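You operate a simulated robot arm through the tools that you are given. There is no shell and no other tool. Be economical: measure what you need, move in short steps, check, and stop when the job is done.

You run a simulated robot arm. Do the job below in one go: nothing can be reset, and whatever is moved stays where it is left.

Task
Push the blue cup lid shut. Fetch the 0.8 mm spool from the top of the beige cabinet and set it in the inside of the crate of brown blocks. Put the bristle clump from the tray on top of the yellow pad. Close the cream drawer. Put the yellow peg from the inside of the lined dark blue crate in the inside of the flat blue tray and the blue peg on the clear stretch of the work table. Do these in any order.

The check looks at the end state, three seconds after you hand in, the way a careful person would. Anything else that was tipped, shoved, dropped, spilled or broken makes it a failure. Lids that push on must go on centred and level and be pressed home; caps that screw on are set level and turned clockwise until they are tight.

Robot
A 7-joint arm with a two-finger parallel gripper on a trunk, on a base that drives. Base frame: it is fixed to the floor where the robot stands at the start and does not move with it; the origin is under the middle of the robot, x ahead of it, y to its left, z up; the surface under the hand at the start is at about z = 800. Units: mm, rad, N and s.
Its first joint turns from -2.897 to 2.897 rad. Places, roughly: blue cup lid [700, 100, 1000]; bristle clump (4x3x3 cm) [500, -200, 800]; clear stretch of the work table [-5400, 1800, 800]; cream drawer [400, -200, 700]; inside of the crate of brown blocks [-2500, 3400, 600]; inside of the flat blue tray (20x15 cm) [-1760, 660, 560]; peg [-1250, 1500, 750]; spool [750, -250, 750]; yellow pad (6x9x4 cm) [-1200, 1200, 800]. Payload 3.43 kg.
The TCP is the grasp point between the finger pads, 30 mm short of the fingertips. In the tool frame z runs along the fingers and y along their closing line. The gripper opens to 94 mm. The fingers are 28 mm wide and 10 mm thick; the gripper's body (50 by 96 mm) begins 55 mm behind the TCP.
Orientation is that of the tool frame in the base frame, as [roll, pitch, yaw] about the fixed x, y, z axes, in that order (R = Rz(yaw) Ry(pitch) Rx(roll)). With the fingers straight down and closing along the base's y, the tool's x points along the base's -x, its y along +y and its z along -z.

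Tools
- The arm moves only by the tool servo_tool. Its argument "plan" is a list that holds one entry, the list of rows, each a list of 7 numbers: the shift along the tool's x, y, z in mm, then the turn, a rotation vector about the tool's x, y, z in rad, then the opening, from 0 (shut) to 1 (fully open). In form: [[[dx, dy, dz, rx, ry, rz, fingers], ...]]. A call has 1 to 12 rows; each row is the pose to reach, as a shift and turn from the pose commanded when the call began, along the tool's axes at that moment. Each row takes 0.2 s and may step no farther than 50 mm and 0.15 rad from the row before; otherwise, or with a gripper value out of range, the whole call is refused. A pose out of reach is approached as far as the arm can. The call stops where the force on the tool passes 40 N (or 10 N more than at its start, if that is more) or the arm is blocked; 0.2 s more then pass. Each finger travels about 45 mm/s and halts on what it meets, pressing with about 34 N; the grip force reading is that of the motor and also rises with nothing between the fingers. The clock runs only during rows and for 0.2 s after the last one: add rows that repeat a pose to give the fingers time. The reply holds the time, the measured pose of the TCP, the force on the tool along the base axes, the opening and the grip force, in the units named above and with some noise, with the torque about the TCP (base axes, N m) and any sound that the robot's microphone picked up, and new pictures: "pictures" is both (left out), scene, wrist or none.
- Cameras (640 x 400 px; columns grow to the right, rows downward): "scene" is now at [467.4, 121.8, 1225.2]; the picture's right is [-0.90, -0.43, 0.00], its down [-0.21, 0.43, -0.88] and it looks along [0.38, -0.79, -0.48] (base axes); focal length 214 px, centre (320, 200). "wrist" rides on the gripper at [76, 14, -103] in the tool frame; the picture's right is [-0.18, 0.98, 0.00], its down [-0.75, -0.14, -0.64] and it looks along [-0.63, -0.12, 0.77] (tool axes); focal length 243 px, centre (320, 200). There is no depth. A picture from a camera that has moved, and an enlarged one, comes with that camera's place and axes in the base frame and with its lens. The place of the scene camera against the robot may be out by one fixed shift of up to 25 mm in any direction.
- raise_lower(by): slides the trunk up (or, below 0, down) by that many mm; the arm and the scene camera ride with it, the base frame stays. It gives what a move gives, with no picture.
- base_move(legs): drives the robot by 1 to 6 legs, each [ahead, left, turn to the left] in mm, mm and rad, along the robot's own axes; the way and the turn of a leg run together, so that a leg with both is an arc; at most 1500 mm and 3.142 rad a leg. The arm and the cameras ride along, it lands a little off, and it stops where it bumps. It gives what a move gives, and a new picture of the scene camera.
- pan_tilt(pan, tilt): turns the head with the scene camera to pan (to the left, within 1.798 rad either way) and tilt (down, from -0.506 to 1.204), counted from straight ahead of the robot. It gives what a move gives, and a new picture of the scene camera.
- enlarge(camera, box): a new picture of the part [left, top, right, bottom] of that camera's present view, enlarged. No time passes.
- job_done(): hands the job in; it is judged then, once.

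Work in short steps. Places have to be worked out from the pictures, the camera data and where the tool is seen: move nearer, look again, correct. Check each grasp and each placing, and mend what went wrong. You have 165 turns and 260 pictures in all, those below and enlarged ones among them. Open the gripper and draw the arm clear of the work before you hand the job in, unless the task says otherwise; then end with one line.

The tools are called as name(argument=value, ...) on one line, values as JSON. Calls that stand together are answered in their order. servo_tool: Moves the arm, as the interface text tells. Its arguments: {"type":"object","properties":{"plan":{"type":"array","items":{"type":"array","items":{"type":"array","items":{"type":"number"}}}},"pictures":{"type":"string","enum":["both","scene","wrist","none"]}},"required":["plan"]} The other tools are called the same way: raise_lower (by) slides the trunk up or down; base_move (legs) drives the base; pan_tilt (pan, tilt) turns the head that bears the scene camera; enlarge (camera, box) takes an enlarged picture of a part of a camera's view; job_done () hands the job in.

At the start:

```text
t: 0.0
tool_pos: [695.7, -18.0, 1210.3]
tool_rot: [3.141, 0.0, -3.141]
ft_force: [-0.1, -0.7, -0.1]
torque: [0.01, -0.02, -0.05]
gripper_width: 94.0
grip_force: 0.0
trunk travel left (down, up): [-300.0, 190.0]
robot x, y, heading: [-4.0, 2.0, 0.004]
head pan, tilt: [-1.124, 0.501]
```

scene: 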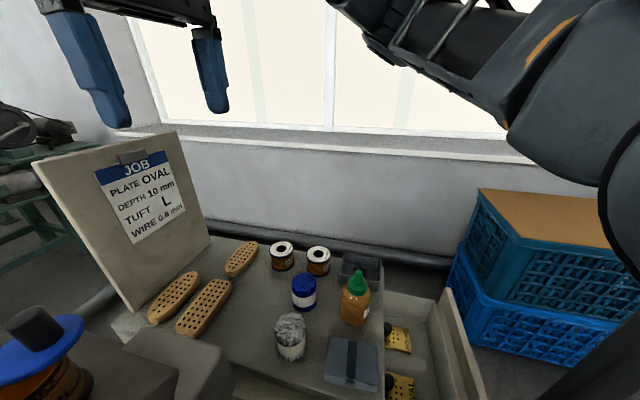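
wrist: 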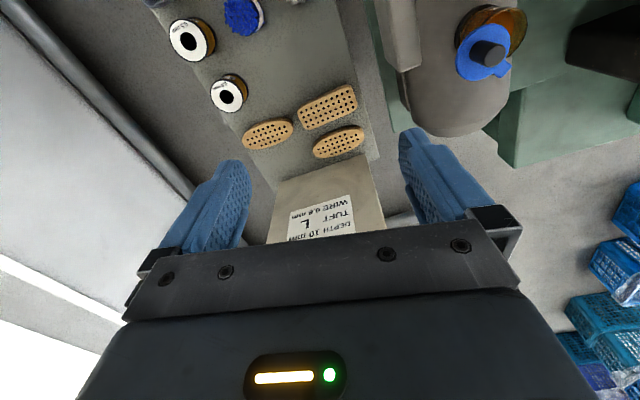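

The pictures show a beige cabinet with spools, brush blocks, a tray and an open drawer. I enlarge the views to read the labels and find the lid.

enlarge(camera="scene", box=[220, 220, 480, 400])

enlarge(camera="wrist", box=[140, 0, 540, 250])

pan_tilt(pan=-0.3, tilt=0.6)

```text
2.22 times, centred on (350, 310) of scene
camera zoom: at [467.4, 121.8, 1225.2], right [-0.9, -0.43, 0.0], down [-0.21, 0.43, -0.88], along [0.38, -0.79, -0.48], focal length 477 px, centre (253, -44)
```

zoom: 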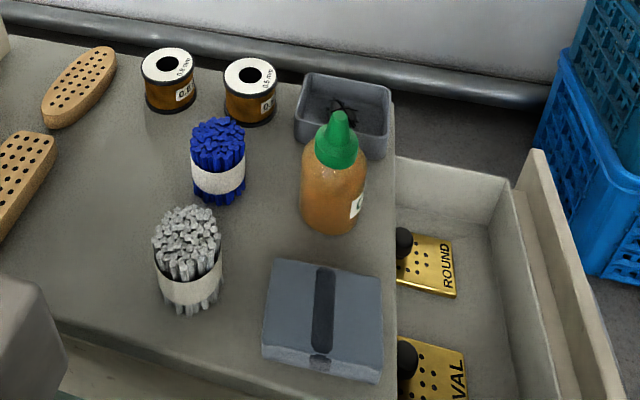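

```text
1.60 times, centred on (340, 125) of wrist
camera zoom: at [618.7, -1.6, 1311.9], right [0.18, 0.98, 0.0], down [0.75, -0.14, 0.64], along [0.63, -0.12, -0.77], focal length 388 px, centre (288, 320)
```

zoom: 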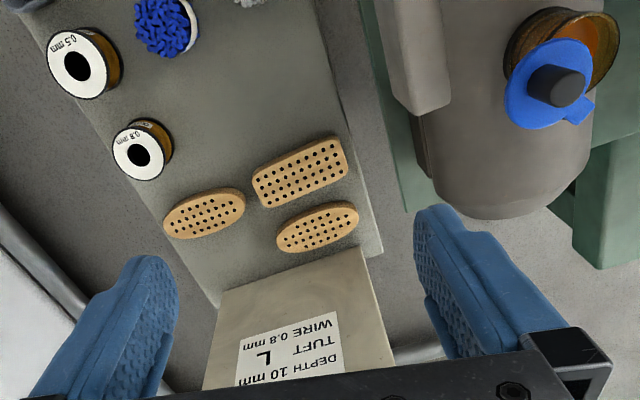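

```text
t: 1.1
tool_pos: [694.8, -18.1, 1209.3]
tool_rot: [-3.141, -0.003, 3.141]
ft_force: [0.8, 0.2, 0.8]
torque: [0.01, -0.02, -0.01]
gripper_width: 93.9
grip_force: 0.1
trunk travel left (down, up): [-300.0, 190.0]
robot x, y, heading: [0.3, -1.3, -0.002]
head pan, tilt: [-0.3, 0.6]
camera scene: at [512.5, 177.7, 1216.3], right [-0.3, -0.95, 0.0], down [-0.54, 0.17, -0.83], along [0.79, -0.24, -0.56], focal length 214 px, centre (320, 200)
```

scene: 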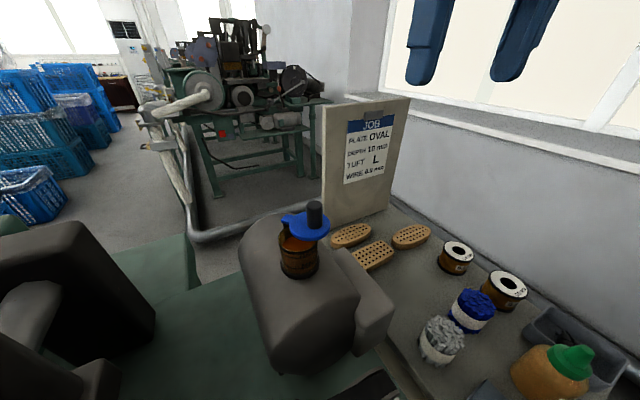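

The lid sits tilted on a brown cup on the machine. I zoom in on it, then look around the room.

enlarge(camera="scene", box=[240, 180, 400, 300])

pan_tilt(pan=1.0, tilt=0.4)

pan_tilt(pan=1.79, tilt=0.3)

```text
3.33 times, centred on (320, 240) of scene
camera zoom: at [512.5, 177.7, 1216.3], right [-0.3, -0.95, 0.0], down [-0.54, 0.17, -0.83], along [0.79, -0.24, -0.56], focal length 715 px, centre (320, 67)
```

zoom: 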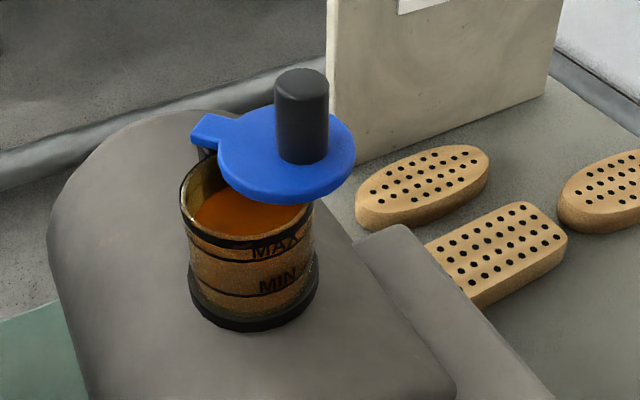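

```text
t: 2.6
tool_pos: [695.3, -16.4, 1210.1]
tool_rot: [-3.141, 0.001, -3.14]
ft_force: [0.4, 0.7, 0.2]
torque: [0.02, 0.01, -0.04]
gripper_width: 94.0
grip_force: 0.0
trunk travel left (down, up): [-300.0, 190.0]
robot x, y, heading: [0.6, 3.2, -0.002]
head pan, tilt: [1.0, 0.4]
camera scene: at [478.2, 281.8, 1234.6], right [0.84, -0.54, 0.0], down [-0.21, -0.33, -0.92], along [0.5, 0.77, -0.39], focal length 214 px, centre (320, 200)
```

scene: 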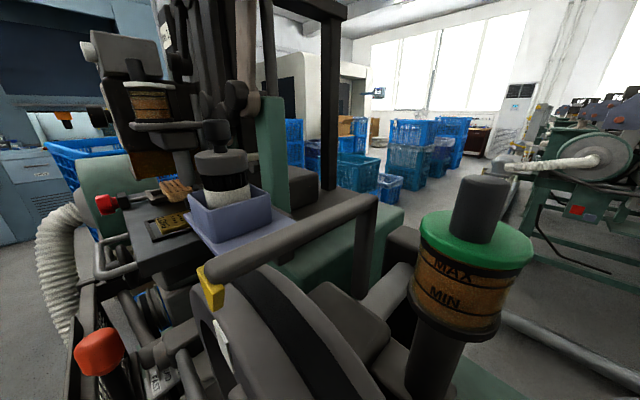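

```text
t: 3.8
tool_pos: [694.9, -17.3, 1209.0]
tool_rot: [3.141, 0.0, 3.141]
ft_force: [0.2, -0.1, 0.3]
torque: [-0.02, -0.02, -0.04]
gripper_width: 93.9
grip_force: 0.2
trunk travel left (down, up): [-300.0, 190.0]
robot x, y, heading: [-1.7, 3.9, 0.005]
head pan, tilt: [1.791, 0.3]
camera scene: at [407.8, 295.0, 1243.8], right [0.98, 0.22, 0.0], down [0.06, -0.29, -0.96], along [-0.21, 0.93, -0.3], focal length 214 px, centre (320, 200)
```

scene: 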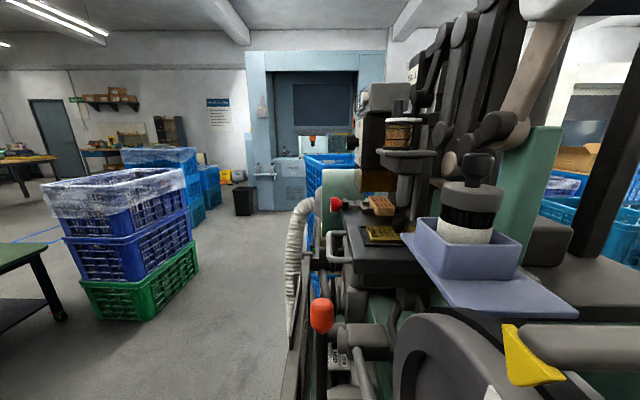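

The blue lid looks level and swung sideways off its cup, with a tab that may be a pivot. I move the wrist camera closer to view it, keeping height.

servo_tool(plan=[[[22, 37, 0, 0, 0, 0, 1], [44, 74, 0, 0, 0, 0, 1], [66, 111, 0, 0, 0, 0, 1], [88, 148, 0, 0, 0, 0, 1], [105, 175, 0, 0, 0, 0, 1]]], pictures="wrist")

pan_tilt(pan=-0.3, tilt=0.9)

```text
t: 5.0
tool_pos: [589.5, 158.4, 1210.6]
tool_rot: [-3.141, -0.001, 3.142]
ft_force: [-0.4, 0.0, -1.1]
torque: [0.03, -0.01, 0.01]
gripper_width: 94.1
grip_force: 0.0
trunk travel left (down, up): [-300.0, 190.0]
robot x, y, heading: [-3.1, 3.5, -0.001]
head pan, tilt: [1.791, 0.3]
camera wrist: at [513.2, 174.0, 1313.3], right [0.19, 0.98, 0.0], down [0.75, -0.14, 0.64], along [0.63, -0.12, -0.77], focal length 243 px, centre (320, 200)
```

wrist: 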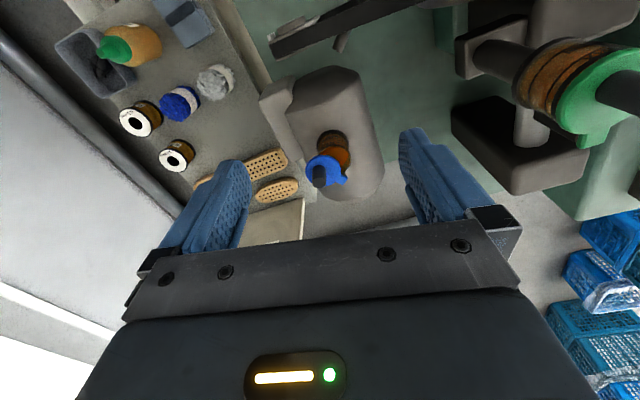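

```text
t: 6.9
tool_pos: [590.4, 158.7, 1210.6]
tool_rot: [-3.141, -0.001, 3.142]
ft_force: [1.0, 0.8, -0.5]
torque: [0.0, 0.01, 0.01]
gripper_width: 93.9
grip_force: 0.0
trunk travel left (down, up): [-300.0, 190.0]
robot x, y, heading: [1.2, 1.0, -0.002]
head pan, tilt: [-0.3, 0.901]
camera scene: at [500.3, 181.6, 1191.6], right [-0.3, -0.96, 0.0], down [-0.75, 0.23, -0.62], along [0.59, -0.18, -0.78], focal length 214 px, centre (320, 200)
```

scene: 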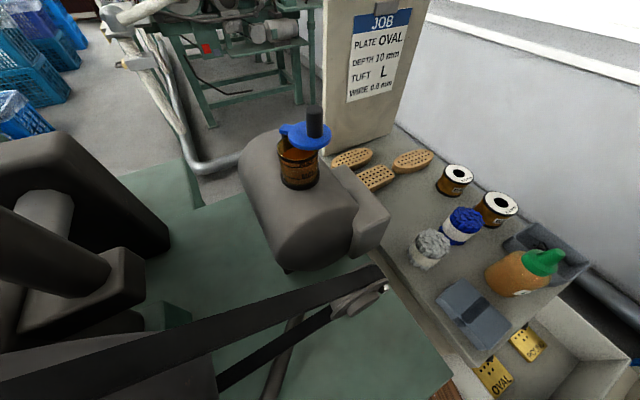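

enlarge(camera="wrist", box=[270, 110, 390, 210])

enlarge(camera="scene", box=[250, 90, 370, 200])

```text
4.00 times, centred on (330, 160) of wrist
camera zoom: at [513.6, 174.3, 1313.3], right [0.18, 0.98, 0.0], down [0.75, -0.14, 0.64], along [0.63, -0.12, -0.77], focal length 970 px, centre (280, 360)
```

zoom: 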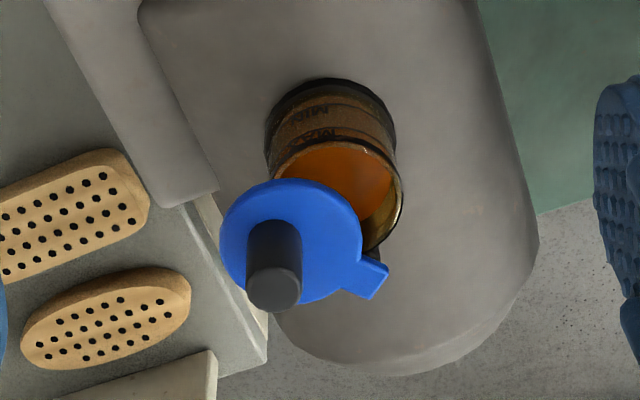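

```text
3.64 times, centred on (310, 145) of scene
camera zoom: at [500.3, 181.6, 1191.6], right [-0.3, -0.96, 0.0], down [-0.75, 0.23, -0.62], along [0.59, -0.18, -0.78], focal length 780 px, centre (356, 400)
```

zoom: 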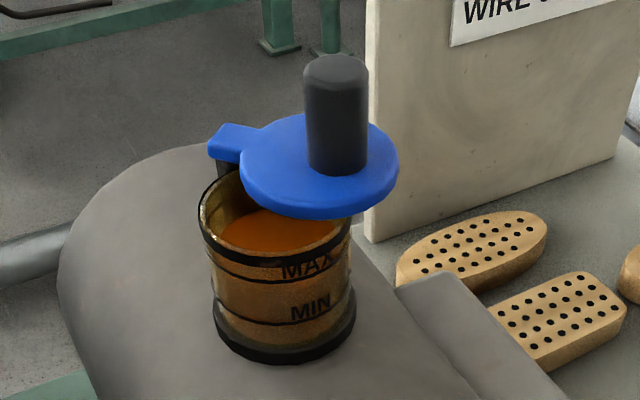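

The lid swivels about a post at about (714, 167). Its centre is near (696, 143) and the cup centre near (683, 162). I bring the open fingers above the knob to check.

servo_tool(plan=[[[-34, -5, 0, 0, 0, 0, 1], [-68, -10, 15, 0, 0, 0, 1], [-102, -15, 50, 0, 0, 0, 1], [-102, -15, 95, 0, 0, 0, 1], [-102, -15, 95, 0, 0, 0, 1]]])

```text
t: 8.1
tool_pos: [692.9, 144.4, 1113.3]
tool_rot: [3.139, 0.0, -3.141]
ft_force: [1.1, -0.4, -0.3]
torque: [-0.01, 0.01, 0.0]
gripper_width: 94.0
grip_force: 0.2
trunk travel left (down, up): [-300.0, 190.0]
robot x, y, heading: [0.8, 1.0, 0.003]
head pan, tilt: [-0.3, 0.901]
camera scene: at [500.2, 181.6, 1191.6], right [-0.3, -0.96, 0.0], down [-0.75, 0.23, -0.62], along [0.59, -0.18, -0.78], focal length 214 px, centre (320, 200)
camera wrist: at [615.9, 158.9, 1216.1], right [0.18, 0.98, 0.0], down [0.75, -0.14, 0.64], along [0.63, -0.12, -0.77], focal length 243 px, centre (320, 200)
```

scene: 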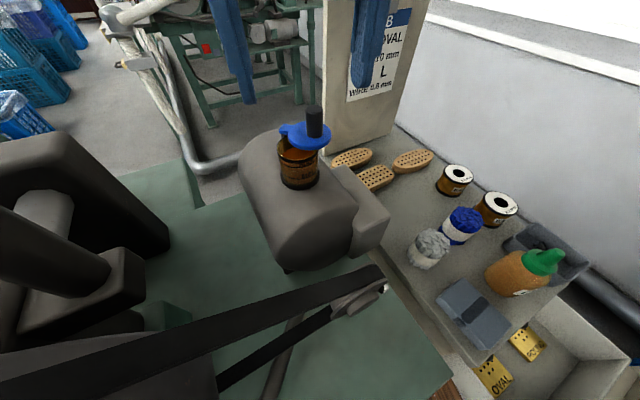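
wrist: 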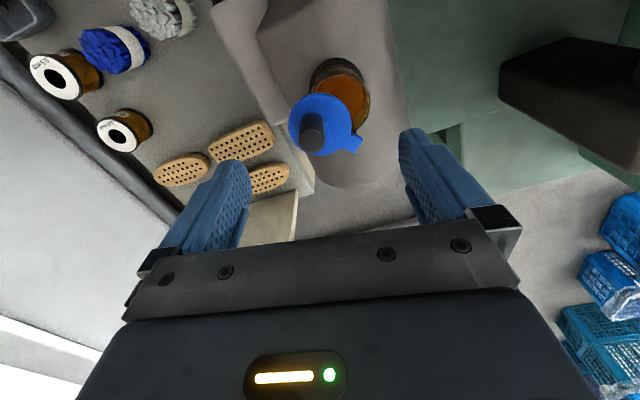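

enlarge(camera="wrist", box=[230, 50, 430, 190])

```text
2.86 times, centred on (330, 120) of wrist
camera zoom: at [615.9, 158.9, 1216.1], right [0.18, 0.98, 0.0], down [0.75, -0.14, 0.64], along [0.63, -0.12, -0.77], focal length 693 px, centre (291, 429)
```

zoom: 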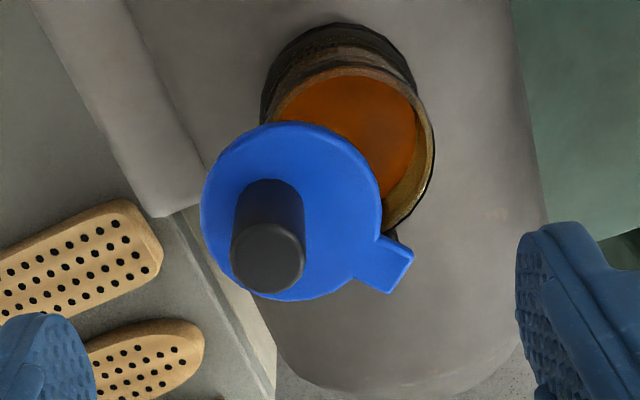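

The knob is near (687, 140), with its top at about z 1062. I lower around it and close to a loose cage.

servo_tool(plan=[[[5, -3, 15, 0, 0, 0, 1], [5, -3, 35, 0, 0, 0, 1], [5, -3, 35, 0, 0, 0, 0.7], [5, -3, 35, 0, 0, 0, 0.5], [5, -3, 35, 0, 0, 0, 0.3], [5, -3, 35, 0, 0, 0, 0.26], [5, -3, 35, 0, 0, 0, 0.26]]])

enlarge(camera="wrist", box=[220, 50, 420, 190])

```text
t: 9.7
tool_pos: [687.0, 141.4, 1080.3]
tool_rot: [3.141, 0.0, -3.141]
ft_force: [-0.6, 0.5, -0.4]
torque: [0.03, 0.0, 0.01]
gripper_width: 24.7
grip_force: 0.1
trunk travel left (down, up): [-300.0, 190.0]
robot x, y, heading: [-1.3, -0.2, -0.002]
head pan, tilt: [-0.3, 0.901]
camera scene: at [500.2, 181.6, 1191.5], right [-0.3, -0.96, 0.0], down [-0.75, 0.23, -0.62], along [0.59, -0.18, -0.78], focal length 214 px, centre (320, 200)
camera wrist: at [611.0, 155.9, 1183.1], right [0.18, 0.98, 0.0], down [0.75, -0.14, 0.64], along [0.63, -0.12, -0.77], focal length 243 px, centre (320, 200)
```

scene: 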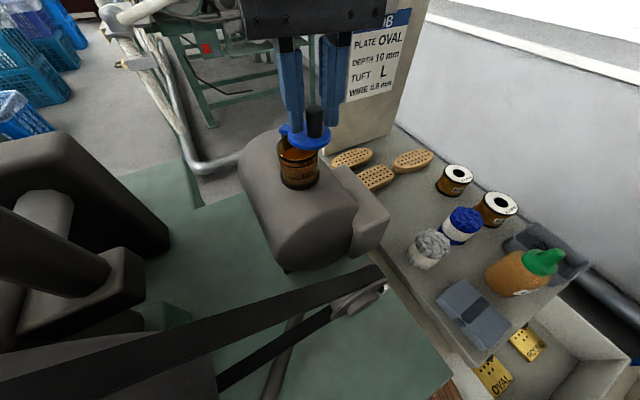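
wrist: 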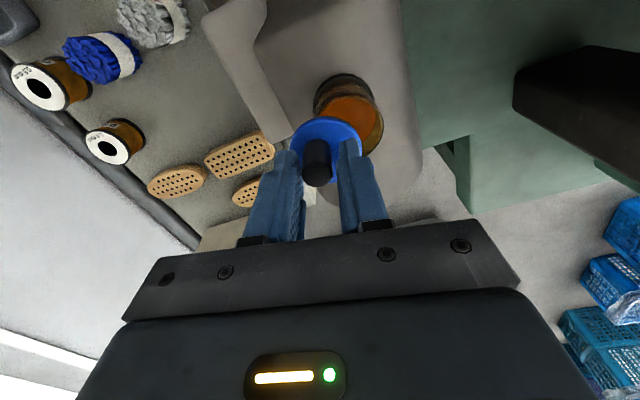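

```text
2.86 times, centred on (320, 120) of wrist
camera zoom: at [611.0, 155.9, 1183.1], right [0.18, 0.98, 0.0], down [0.75, -0.14, 0.64], along [0.63, -0.12, -0.77], focal length 693 px, centre (320, 429)
```

zoom: 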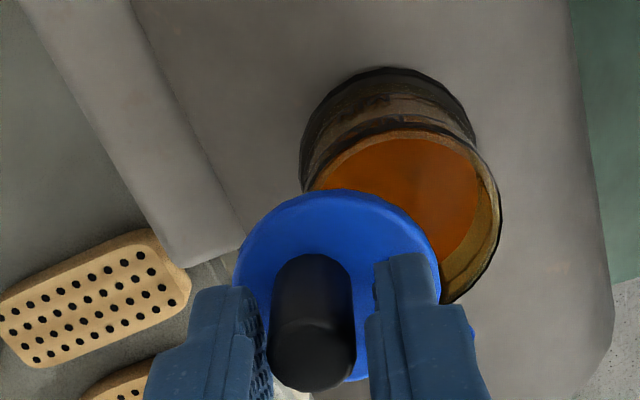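

The knob is caged. I swing it toward the cup along the arc (+y, slight -x).

servo_tool(plan=[[[2, 5, 0, 0, 0, 0, 0.26], [5, 10, 0, 0, 0, 0, 0.26], [8, 15, 0, 0, 0, 0, 0.26], [10, 20, 0, 0, 0, 0, 0.26], [10, 20, 0, 0, 0, 0, 0.26]]])

enlarge(camera="wrist", box=[220, 50, 420, 190])

enlarge(camera="scene", box=[250, 90, 370, 200])

```text
t: 10.9
tool_pos: [677.5, 160.1, 1079.1]
tool_rot: [3.14, 0.0, -3.141]
ft_force: [0.4, 0.2, -0.6]
torque: [-0.01, -0.03, 0.0]
gripper_width: 24.5
grip_force: 0.1
trunk travel left (down, up): [-300.0, 190.0]
robot x, y, heading: [2.4, 1.3, -0.003]
head pan, tilt: [-0.3, 0.901]
camera scene: at [500.2, 181.6, 1191.5], right [-0.3, -0.96, 0.0], down [-0.75, 0.23, -0.62], along [0.59, -0.18, -0.78], focal length 214 px, centre (320, 200)
camera wrist: at [601.0, 176.2, 1182.1], right [0.18, 0.98, 0.0], down [0.75, -0.14, 0.64], along [0.63, -0.12, -0.77], focal length 243 px, centre (320, 200)
```

scene: 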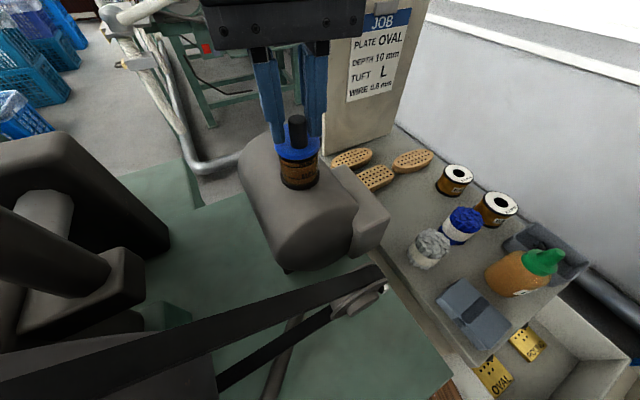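
wrist: 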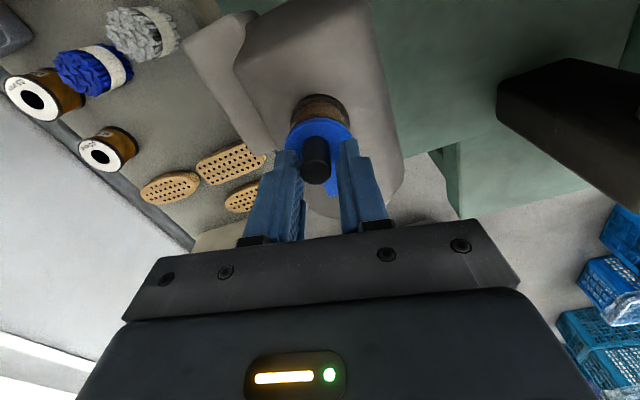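

```text
2.86 times, centred on (320, 120) of wrist
camera zoom: at [601.0, 176.2, 1182.1], right [0.18, 0.98, 0.0], down [0.75, -0.14, 0.64], along [0.63, -0.12, -0.77], focal length 693 px, centre (320, 429)
```

zoom: 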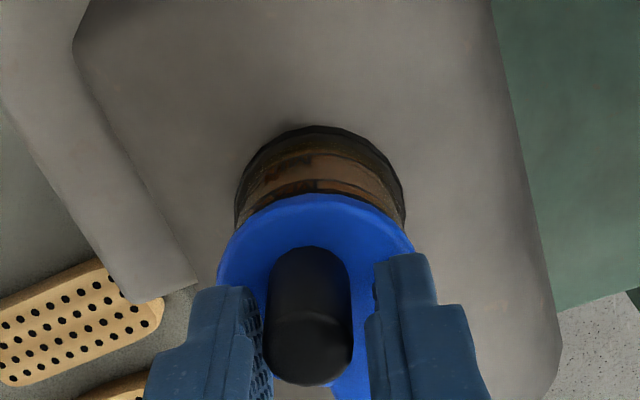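

```text
3.64 times, centred on (310, 145) of scene
camera zoom: at [500.2, 181.6, 1191.5], right [-0.3, -0.96, 0.0], down [-0.75, 0.23, -0.62], along [0.59, -0.18, -0.78], focal length 780 px, centre (356, 400)
```

zoom: 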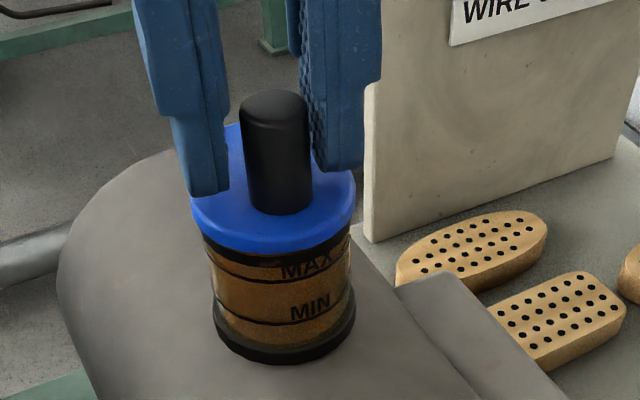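

The lid now covers the cup. I open, raise and check it from above.

servo_tool(plan=[[[10, 20, 0, 0, 0, 0, 0.5], [10, 20, 0, 0, 0, 0, 0.7], [10, 20, -40, 0, 0, 0, 1], [10, 20, -80, 0, 0, 0, 1], [40, 20, -120, 0, 0, 0, 1]]])

enlarge(camera="wrist", box=[250, 60, 400, 180])

enlarge(camera="scene", box=[250, 90, 370, 200])

```text
t: 12.1
tool_pos: [641.4, 178.2, 1198.1]
tool_rot: [3.141, 0.0, 3.141]
ft_force: [-0.1, -0.2, -0.8]
torque: [-0.02, 0.03, -0.01]
gripper_width: 93.9
grip_force: 0.0
trunk travel left (down, up): [-300.0, 190.0]
robot x, y, heading: [-2.4, -2.3, -0.003]
head pan, tilt: [-0.3, 0.901]
camera scene: at [500.5, 181.6, 1191.3], right [-0.3, -0.96, 0.0], down [-0.75, 0.23, -0.62], along [0.59, -0.18, -0.78], focal length 214 px, centre (320, 200)
camera wrist: at [564.0, 193.8, 1301.4], right [0.18, 0.98, 0.0], down [0.75, -0.14, 0.64], along [0.63, -0.12, -0.77], focal length 243 px, centre (320, 200)
```

scene: 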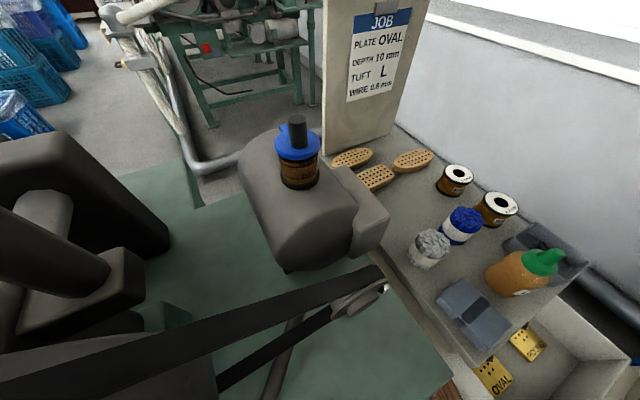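
wrist: 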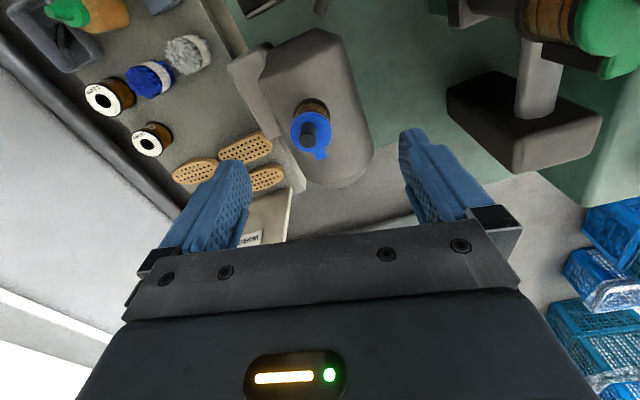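

```text
3.33 times, centred on (325, 120) of wrist
camera zoom: at [564.0, 193.8, 1301.4], right [0.18, 0.98, 0.0], down [0.75, -0.14, 0.64], along [0.63, -0.12, -0.77], focal length 809 px, centre (303, 467)
```

zoom: 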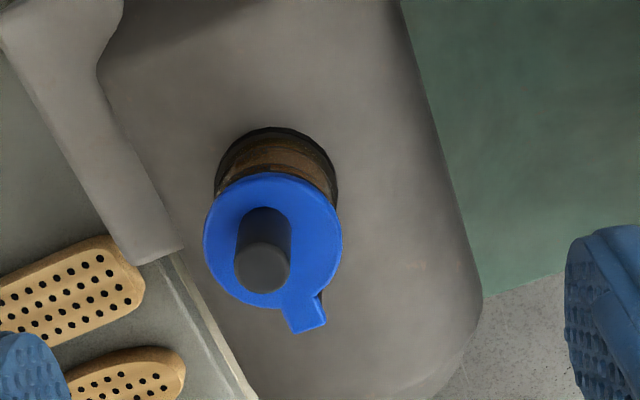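

```text
3.64 times, centred on (310, 145) of scene
camera zoom: at [500.5, 181.6, 1191.3], right [-0.3, -0.96, 0.0], down [-0.75, 0.23, -0.62], along [0.59, -0.18, -0.78], focal length 780 px, centre (356, 400)
```

zoom: 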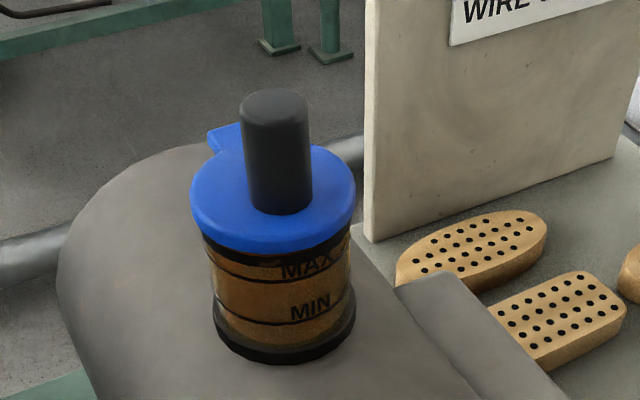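

The lid is centred and level. Next is the drawer: I look to the right and rear before backing up.

pan_tilt(pan=-1.79, tilt=0.6)

pan_tilt(pan=-1.2, tilt=0.95)

```text
t: 13.7
tool_pos: [640.0, 178.4, 1197.9]
tool_rot: [-3.141, -0.001, -3.141]
ft_force: [-0.1, -0.1, -0.1]
torque: [-0.01, -0.04, 0.01]
gripper_width: 94.1
grip_force: 0.0
trunk travel left (down, up): [-300.0, 190.0]
robot x, y, heading: [3.0, 0.2, -0.003]
head pan, tilt: [-1.791, 0.6]
camera scene: at [408.9, 117.6, 1216.3], right [-0.98, 0.22, 0.0], down [0.12, 0.55, -0.83], along [-0.18, -0.81, -0.57], focal length 214 px, centre (320, 200)
```

scene: 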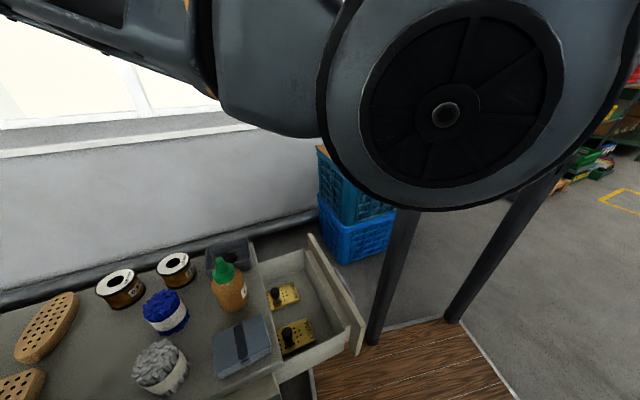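

```text
t: 14.7
tool_pos: [640.9, 179.0, 1198.7]
tool_rot: [-3.141, 0.0, -3.141]
ft_force: [0.9, 0.7, -0.1]
torque: [-0.03, 0.04, 0.0]
gripper_width: 93.8
grip_force: 0.2
trunk travel left (down, up): [-300.0, 190.0]
robot x, y, heading: [0.0, -1.6, 0.001]
head pan, tilt: [-1.201, 0.949]
camera scene: at [454.4, 136.1, 1188.0], right [-0.93, -0.36, 0.0], down [-0.29, 0.76, -0.58], along [0.21, -0.54, -0.81], focal length 214 px, centre (320, 200)
```

scene: 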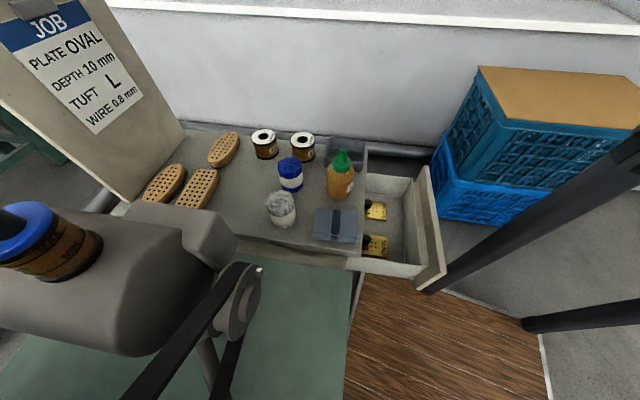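

Two dark posts stand to the robot's right. I back straight up in a short leg and look again.

base_move(legs=[[-250, 0, 0]])

pan_tilt(pan=-1.2, tilt=0.4)

```text
t: 16.5
tool_pos: [391.2, 180.1, 1198.8]
tool_rot: [-3.141, 0.0, -3.138]
ft_force: [0.2, -0.2, 0.6]
torque: [0.03, -0.02, 0.01]
gripper_width: 94.1
grip_force: 0.0
trunk travel left (down, up): [-300.0, 190.0]
robot x, y, heading: [-250.4, -0.2, 0.008]
head pan, tilt: [-1.201, 0.949]
camera scene: at [205.3, 137.1, 1187.9], right [-0.93, -0.36, 0.0], down [-0.3, 0.76, -0.58], along [0.21, -0.54, -0.81], focal length 214 px, centre (320, 200)
```

scene: 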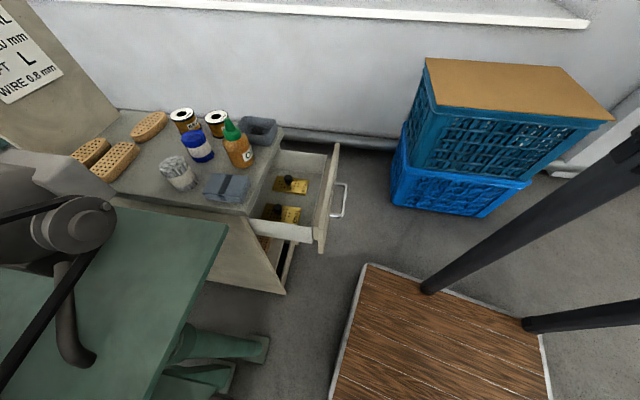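

```text
t: 17.5
tool_pos: [391.8, 180.0, 1199.6]
tool_rot: [-3.142, 0.001, -3.139]
ft_force: [-0.3, 0.7, 0.8]
torque: [0.02, -0.01, -0.04]
gripper_width: 94.2
grip_force: 0.1
trunk travel left (down, up): [-300.0, 190.0]
robot x, y, heading: [-252.3, -2.4, 0.005]
head pan, tilt: [-1.201, 0.4]
camera scene: at [212.6, 118.6, 1234.5], right [-0.93, -0.36, 0.0], down [-0.14, 0.36, -0.92], along [0.34, -0.86, -0.39], focal length 214 px, centre (320, 200)
```

scene: 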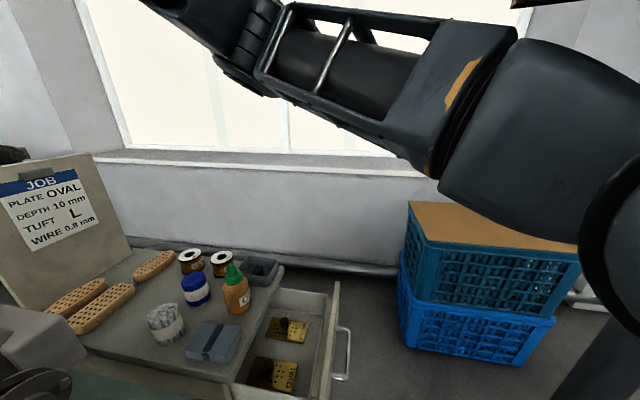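

The posts and wood deck ride with the robot, so they are its own base. The cabinet is turned about 13°, and the drawer front is near (300, -180). I back up more and aim the wrist camera at the drawer front.

base_move(legs=[[-180, 0, 0]])

raise_lower(by=-200)

```text
t: 19.0
tool_pos: [209.8, 180.6, 1199.2]
tool_rot: [-3.141, 0.0, -3.139]
ft_force: [0.2, -0.1, 0.2]
torque: [0.0, 0.01, 0.02]
gripper_width: 94.0
grip_force: 0.0
trunk travel left (down, up): [-300.0, 190.0]
robot x, y, heading: [-434.0, -4.4, 0.0]
head pan, tilt: [-1.201, 0.4]
camera scene: at [29.9, 118.4, 1234.6], right [-0.93, -0.37, 0.0], down [-0.14, 0.36, -0.92], along [0.34, -0.86, -0.39], focal length 214 px, centre (320, 200)
```

scene: 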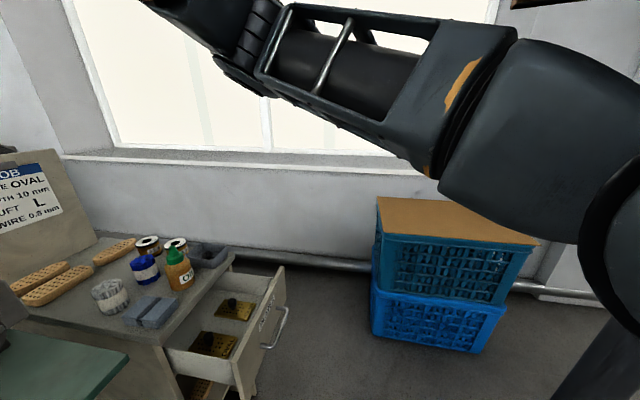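

```text
t: 21.2
tool_pos: [208.5, 180.1, 998.8]
tool_rot: [-3.141, -0.003, -3.138]
ft_force: [1.2, 0.0, 0.3]
torque: [0.01, -0.03, -0.01]
gripper_width: 94.0
grip_force: 0.1
trunk travel left (down, up): [-100.0, 390.0]
robot x, y, heading: [-432.7, 0.6, 0.003]
head pan, tilt: [-1.201, 0.4]
```

servo_tool(plan=[[[0, -45, 0, 0, 0, 0, 0.5], [0, -90, 0, 0, 0, 0, 0], [0, -135, 0, 0, 0, 0, 0], [0, -180, 0, 0, 0, 0, 0], [0, -225, 0, 0, 0, 0, 0], [0, -270, 0, 0, 0, 0, 0], [0, -310, 0, 0, 0, 0, 0], [0, -350, 0, 0, 0, 0, 0]]])

```text
t: 23.0
tool_pos: [210.0, -169.9, 998.9]
tool_rot: [-3.141, 0.0, -3.137]
ft_force: [-0.1, 0.4, 0.4]
torque: [-0.01, 0.0, -0.03]
gripper_width: 0.0
grip_force: 33.4
trunk travel left (down, up): [-100.0, 390.0]
robot x, y, heading: [-430.2, -1.4, 0.007]
head pan, tilt: [-1.201, 0.4]
camera scene: at [29.9, 118.7, 1034.5], right [-0.93, -0.37, 0.0], down [-0.14, 0.36, -0.92], along [0.34, -0.86, -0.39], focal length 214 px, centre (320, 200)
camera wrist: at [133.6, -156.0, 1102.3], right [0.18, 0.98, 0.0], down [0.75, -0.14, 0.64], along [0.63, -0.12, -0.77], focal length 243 px, centre (320, 200)
```

scene: 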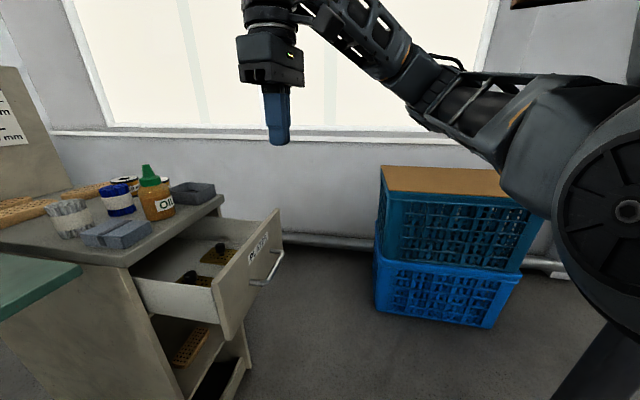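
wrist: 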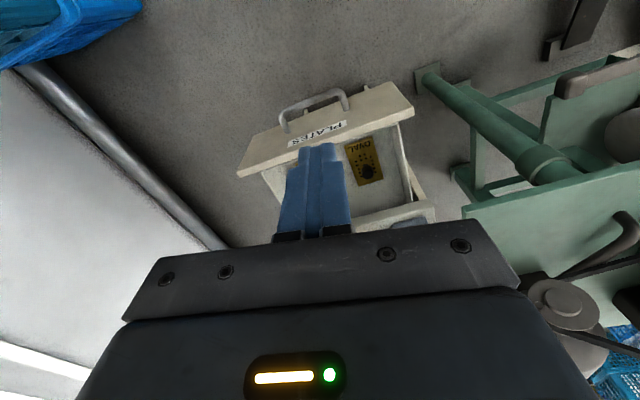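

The drawer front (label PLATES) is centred near (295, -191) and turned about 11°. I lower the closed fingers outside it, above the handle, with yaw aligned.

servo_tool(plan=[[[-5, -10, 45, 0, 0, -0.1, 0], [-15, -20, 90, 0, 0, -0.19, 0], [-20, -32, 135, 0, 0, -0.19, 0], [-26, -32, 175, 0, 0, -0.19, 0], [-26, -32, 205, 0, 0, -0.19, 0]]])

enlarge(camera="scene", box=[120, 60, 360, 360])

```text
t: 24.2
tool_pos: [236.3, -200.1, 793.1]
tool_rot: [-3.142, 0.001, -2.946]
ft_force: [0.2, 0.4, -0.1]
torque: [0.01, -0.02, -0.02]
gripper_width: 0.2
grip_force: 33.3
trunk travel left (down, up): [-100.0, 390.0]
robot x, y, heading: [-433.9, -3.8, 0.004]
head pan, tilt: [-1.201, 0.4]
camera scene: at [29.8, 118.4, 1034.6], right [-0.93, -0.37, 0.0], down [-0.14, 0.36, -0.92], along [0.34, -0.86, -0.39], focal length 214 px, centre (320, 200)
camera wrist: at [157.9, -200.7, 895.9], right [-0.01, 1.0, 0.0], down [0.77, 0.01, 0.64], along [0.64, 0.01, -0.77], focal length 243 px, centre (320, 200)
```

scene: 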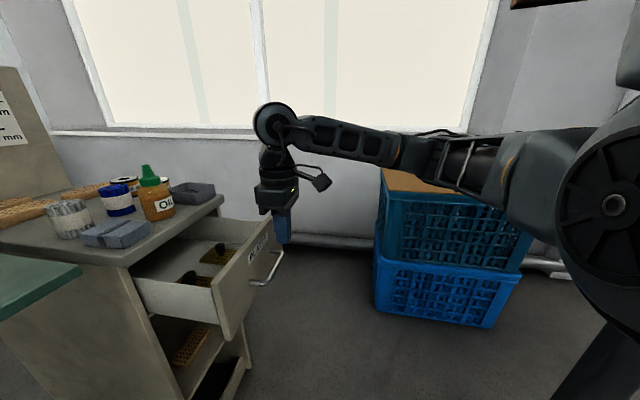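
wrist: 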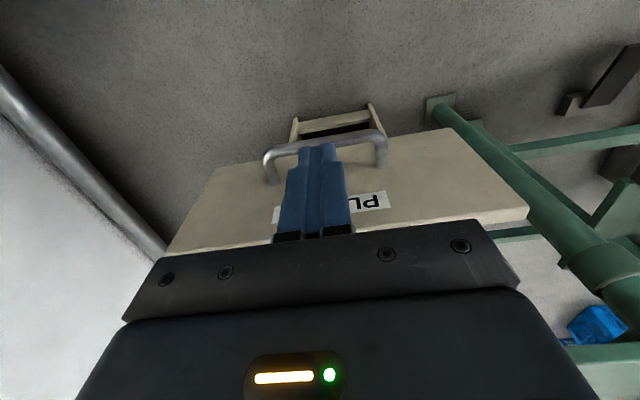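

```text
1.33 times, centred on (240, 210) of scene
camera zoom: at [29.8, 118.4, 1034.6], right [-0.93, -0.37, 0.0], down [-0.14, 0.36, -0.92], along [0.34, -0.86, -0.39], focal length 286 px, centre (427, 187)
```

zoom: 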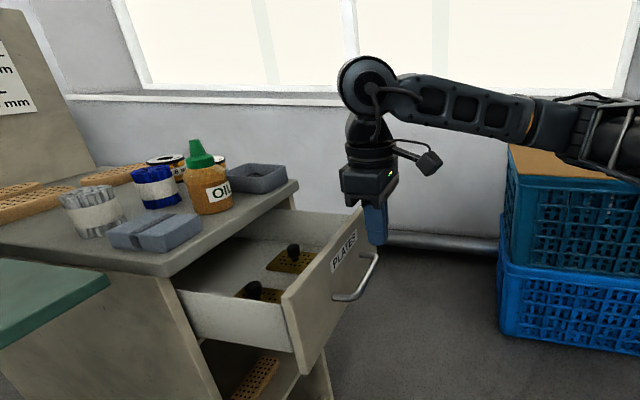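

Fingertips are just below the panel top, in front of it. I push forward slowly along the drawer axis.

servo_tool(plan=[[[-10, 0, -4, 0, 0, 0, 0], [-20, 0, -4, 0, 0, 0, 0], [-30, 0, -4, 0, 0, 0, 0], [-40, 0, -4, 0, 0, 0, 0], [-50, 0, -4, 0, 0, 0, 0], [-60, 0, -4, 0, 0, 0, 0]]])

```text
t: 25.6
tool_pos: [294.2, -189.8, 797.4]
tool_rot: [3.14, 0.001, -2.948]
ft_force: [0.0, 0.1, 0.5]
torque: [-0.01, -0.01, -0.04]
gripper_width: 0.0
grip_force: 33.2
trunk travel left (down, up): [-100.0, 390.0]
robot x, y, heading: [-431.4, 0.8, 0.002]
head pan, tilt: [-1.201, 0.4]
camera scene: at [29.8, 118.3, 1034.6], right [-0.93, -0.37, 0.0], down [-0.14, 0.36, -0.92], along [0.34, -0.86, -0.39], focal length 214 px, centre (320, 200)
camera wrist: at [216.8, -189.8, 900.1], right [-0.01, 1.0, 0.0], down [0.77, 0.01, 0.64], along [0.64, 0.01, -0.77], focal length 243 px, centre (320, 200)
```

scene: 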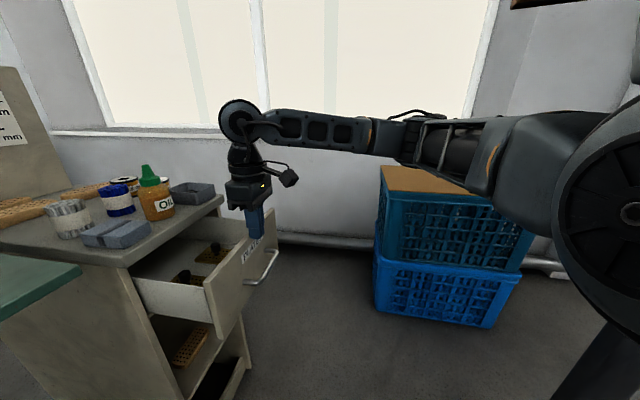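
wrist: 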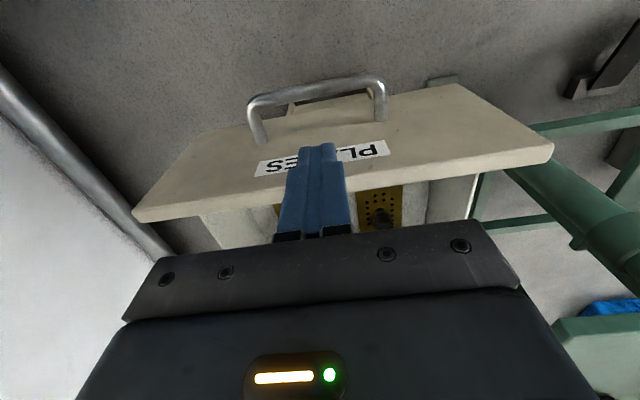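

The drawer began moving with little force. I continue pushing.

servo_tool(plan=[[[-15, 0, 0, 0, 0, 0, 0], [-30, 0, 0, 0, 0, 0, 0], [-45, 0, 0, 0, 0, 0, 0], [-60, 0, 0, 0, 0, 0, 0], [-75, 0, 0, 0, 0, 0, 0], [-90, 0, 0, 0, 0, 0, 0], [-105, 0, 0, 0, 0, 0, 0]]])

```text
t: 27.2
tool_pos: [398.9, -169.9, 795.8]
tool_rot: [3.139, 0.001, -2.948]
ft_force: [-0.5, -0.1, 0.2]
torque: [0.0, -0.01, 0.0]
gripper_width: 0.2
grip_force: 33.7
trunk travel left (down, up): [-100.0, 390.0]
robot x, y, heading: [-429.7, -0.3, 0.005]
head pan, tilt: [-1.201, 0.4]
camera scene: at [29.8, 118.2, 1034.6], right [-0.93, -0.37, 0.0], down [-0.14, 0.36, -0.92], along [0.34, -0.86, -0.39], focal length 214 px, centre (320, 200)
camera wrist: at [320.5, -168.9, 899.2], right [-0.01, 1.0, 0.0], down [0.77, 0.01, 0.64], along [0.64, 0.01, -0.77], focal length 243 px, centre (320, 200)
```

scene: 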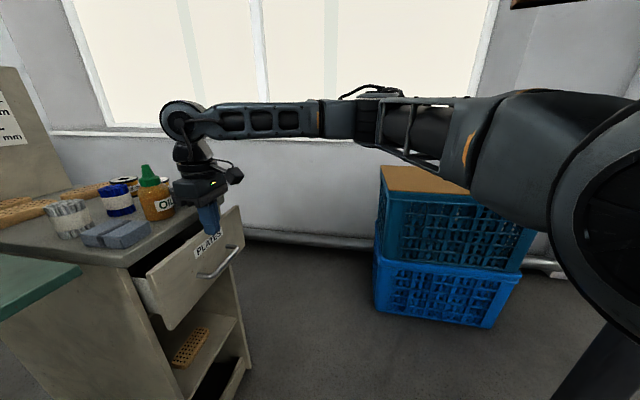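
wrist: 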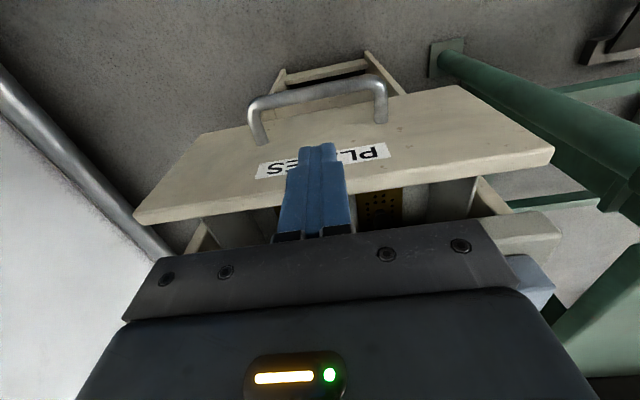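

servo_tool(plan=[[[-12, 0, 0, 0, 0, 0, 0], [-24, 0, 0, 0, 0, 0, 0], [-36, 0, 0, 0, 0, 0, 0], [-48, 0, 0, 0, 0, 0, 0], [-56, 0, 0, 0, 0, 0, 0], [-64, 0, 0, 0, 0, 0, 0], [-72, 0, 0, 0, 0, 0, 0], [-80, 0, 0, 0, 0, 0, 0]]])

```text
t: 28.3
tool_pos: [443.1, -160.8, 798.2]
tool_rot: [3.14, -0.015, -2.945]
ft_force: [-11.0, -1.0, 5.9]
torque: [0.08, -0.12, 0.12]
gripper_width: 0.1
grip_force: 33.0
trunk travel left (down, up): [-100.0, 390.0]
robot x, y, heading: [-429.6, 1.1, -0.001]
head pan, tilt: [-1.201, 0.4]
stopped in row 5: the force on the tool passed its limit at 52 N (the readings are from after the stop); the commanded pose is now the measured one
camera scene: at [29.1, 118.2, 1034.8], right [-0.93, -0.37, 0.0], down [-0.14, 0.36, -0.92], along [0.34, -0.86, -0.39], focal length 214 px, centre (320, 200)
camera wrist: at [367.3, -160.7, 900.7], right [-0.01, 1.0, 0.0], down [0.78, 0.01, 0.63], along [0.63, 0.01, -0.78], focal length 243 px, centre (320, 200)
```

scene: 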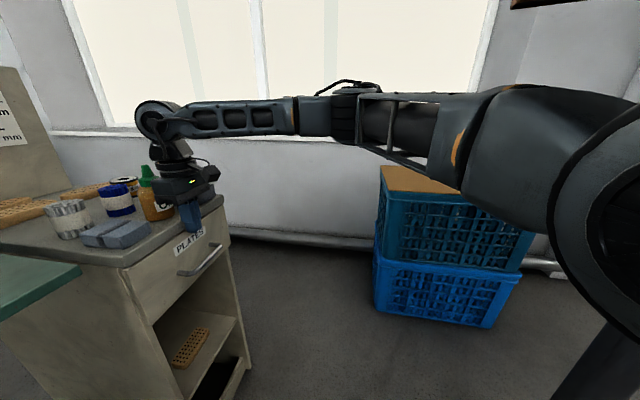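
wrist: 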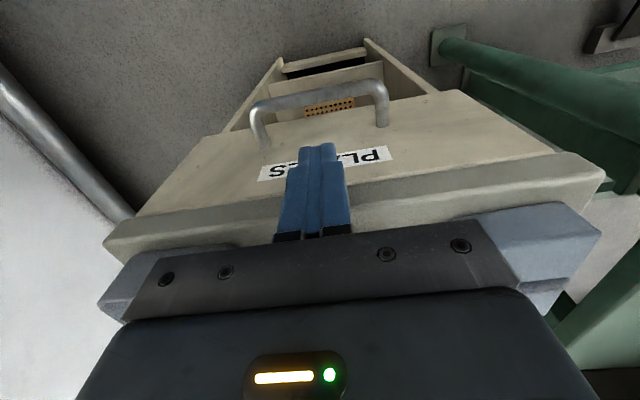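

It hit its stop; the front looks flush. I back off and check.

servo_tool(plan=[[[20, 0, 0, 0, 0, 0, 0], [50, 0, 0, 0, 0, 0, 0], [80, 0, -30, 0, 0, 0, 0.4], [110, 0, -70, 0, 0, 0, 0.8], [110, 0, -110, 0, 0.0, 0, 1]]])

enlarge(camera="scene", box=[60, 150, 300, 350])

```text
t: 29.5
tool_pos: [337.9, -181.2, 910.0]
tool_rot: [3.14, -0.014, -2.946]
ft_force: [0.6, -0.1, 0.3]
torque: [0.01, 0.01, 0.0]
gripper_width: 65.8
grip_force: 0.1
trunk travel left (down, up): [-100.0, 390.0]
robot x, y, heading: [-430.2, -0.3, 0.008]
head pan, tilt: [-1.201, 0.4]
camera scene: at [29.7, 118.1, 1034.4], right [-0.93, -0.37, 0.0], down [-0.14, 0.36, -0.92], along [0.34, -0.86, -0.39], focal length 214 px, centre (320, 200)
camera wrist: at [261.2, -180.7, 1013.9], right [-0.01, 1.0, 0.0], down [0.78, 0.01, 0.63], along [0.63, 0.01, -0.78], focal length 243 px, centre (320, 200)
```

scene: 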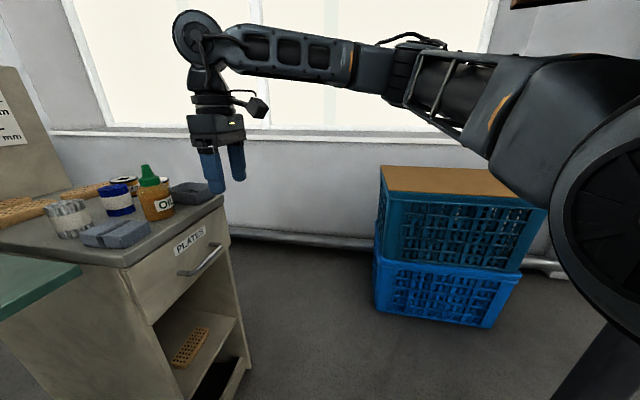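
wrist: 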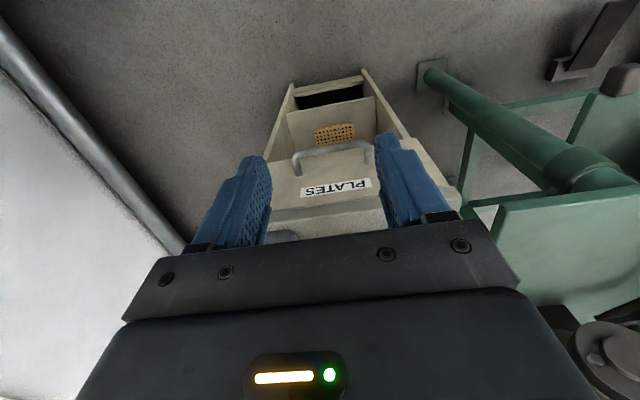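

```text
2.00 times, centred on (180, 250) of scene
camera zoom: at [29.7, 118.1, 1034.4], right [-0.93, -0.37, 0.0], down [-0.14, 0.36, -0.92], along [0.34, -0.86, -0.39], focal length 429 px, centre (600, 100)
```

zoom: 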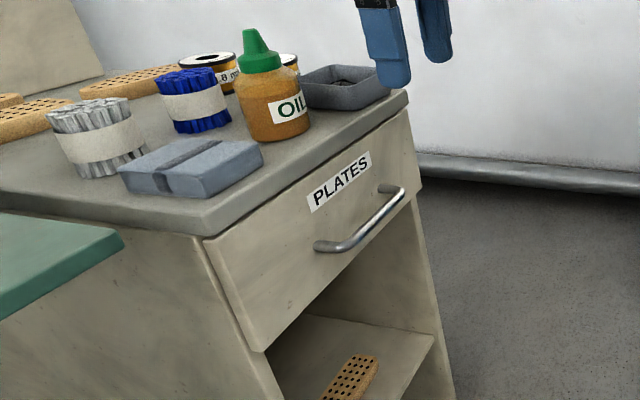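

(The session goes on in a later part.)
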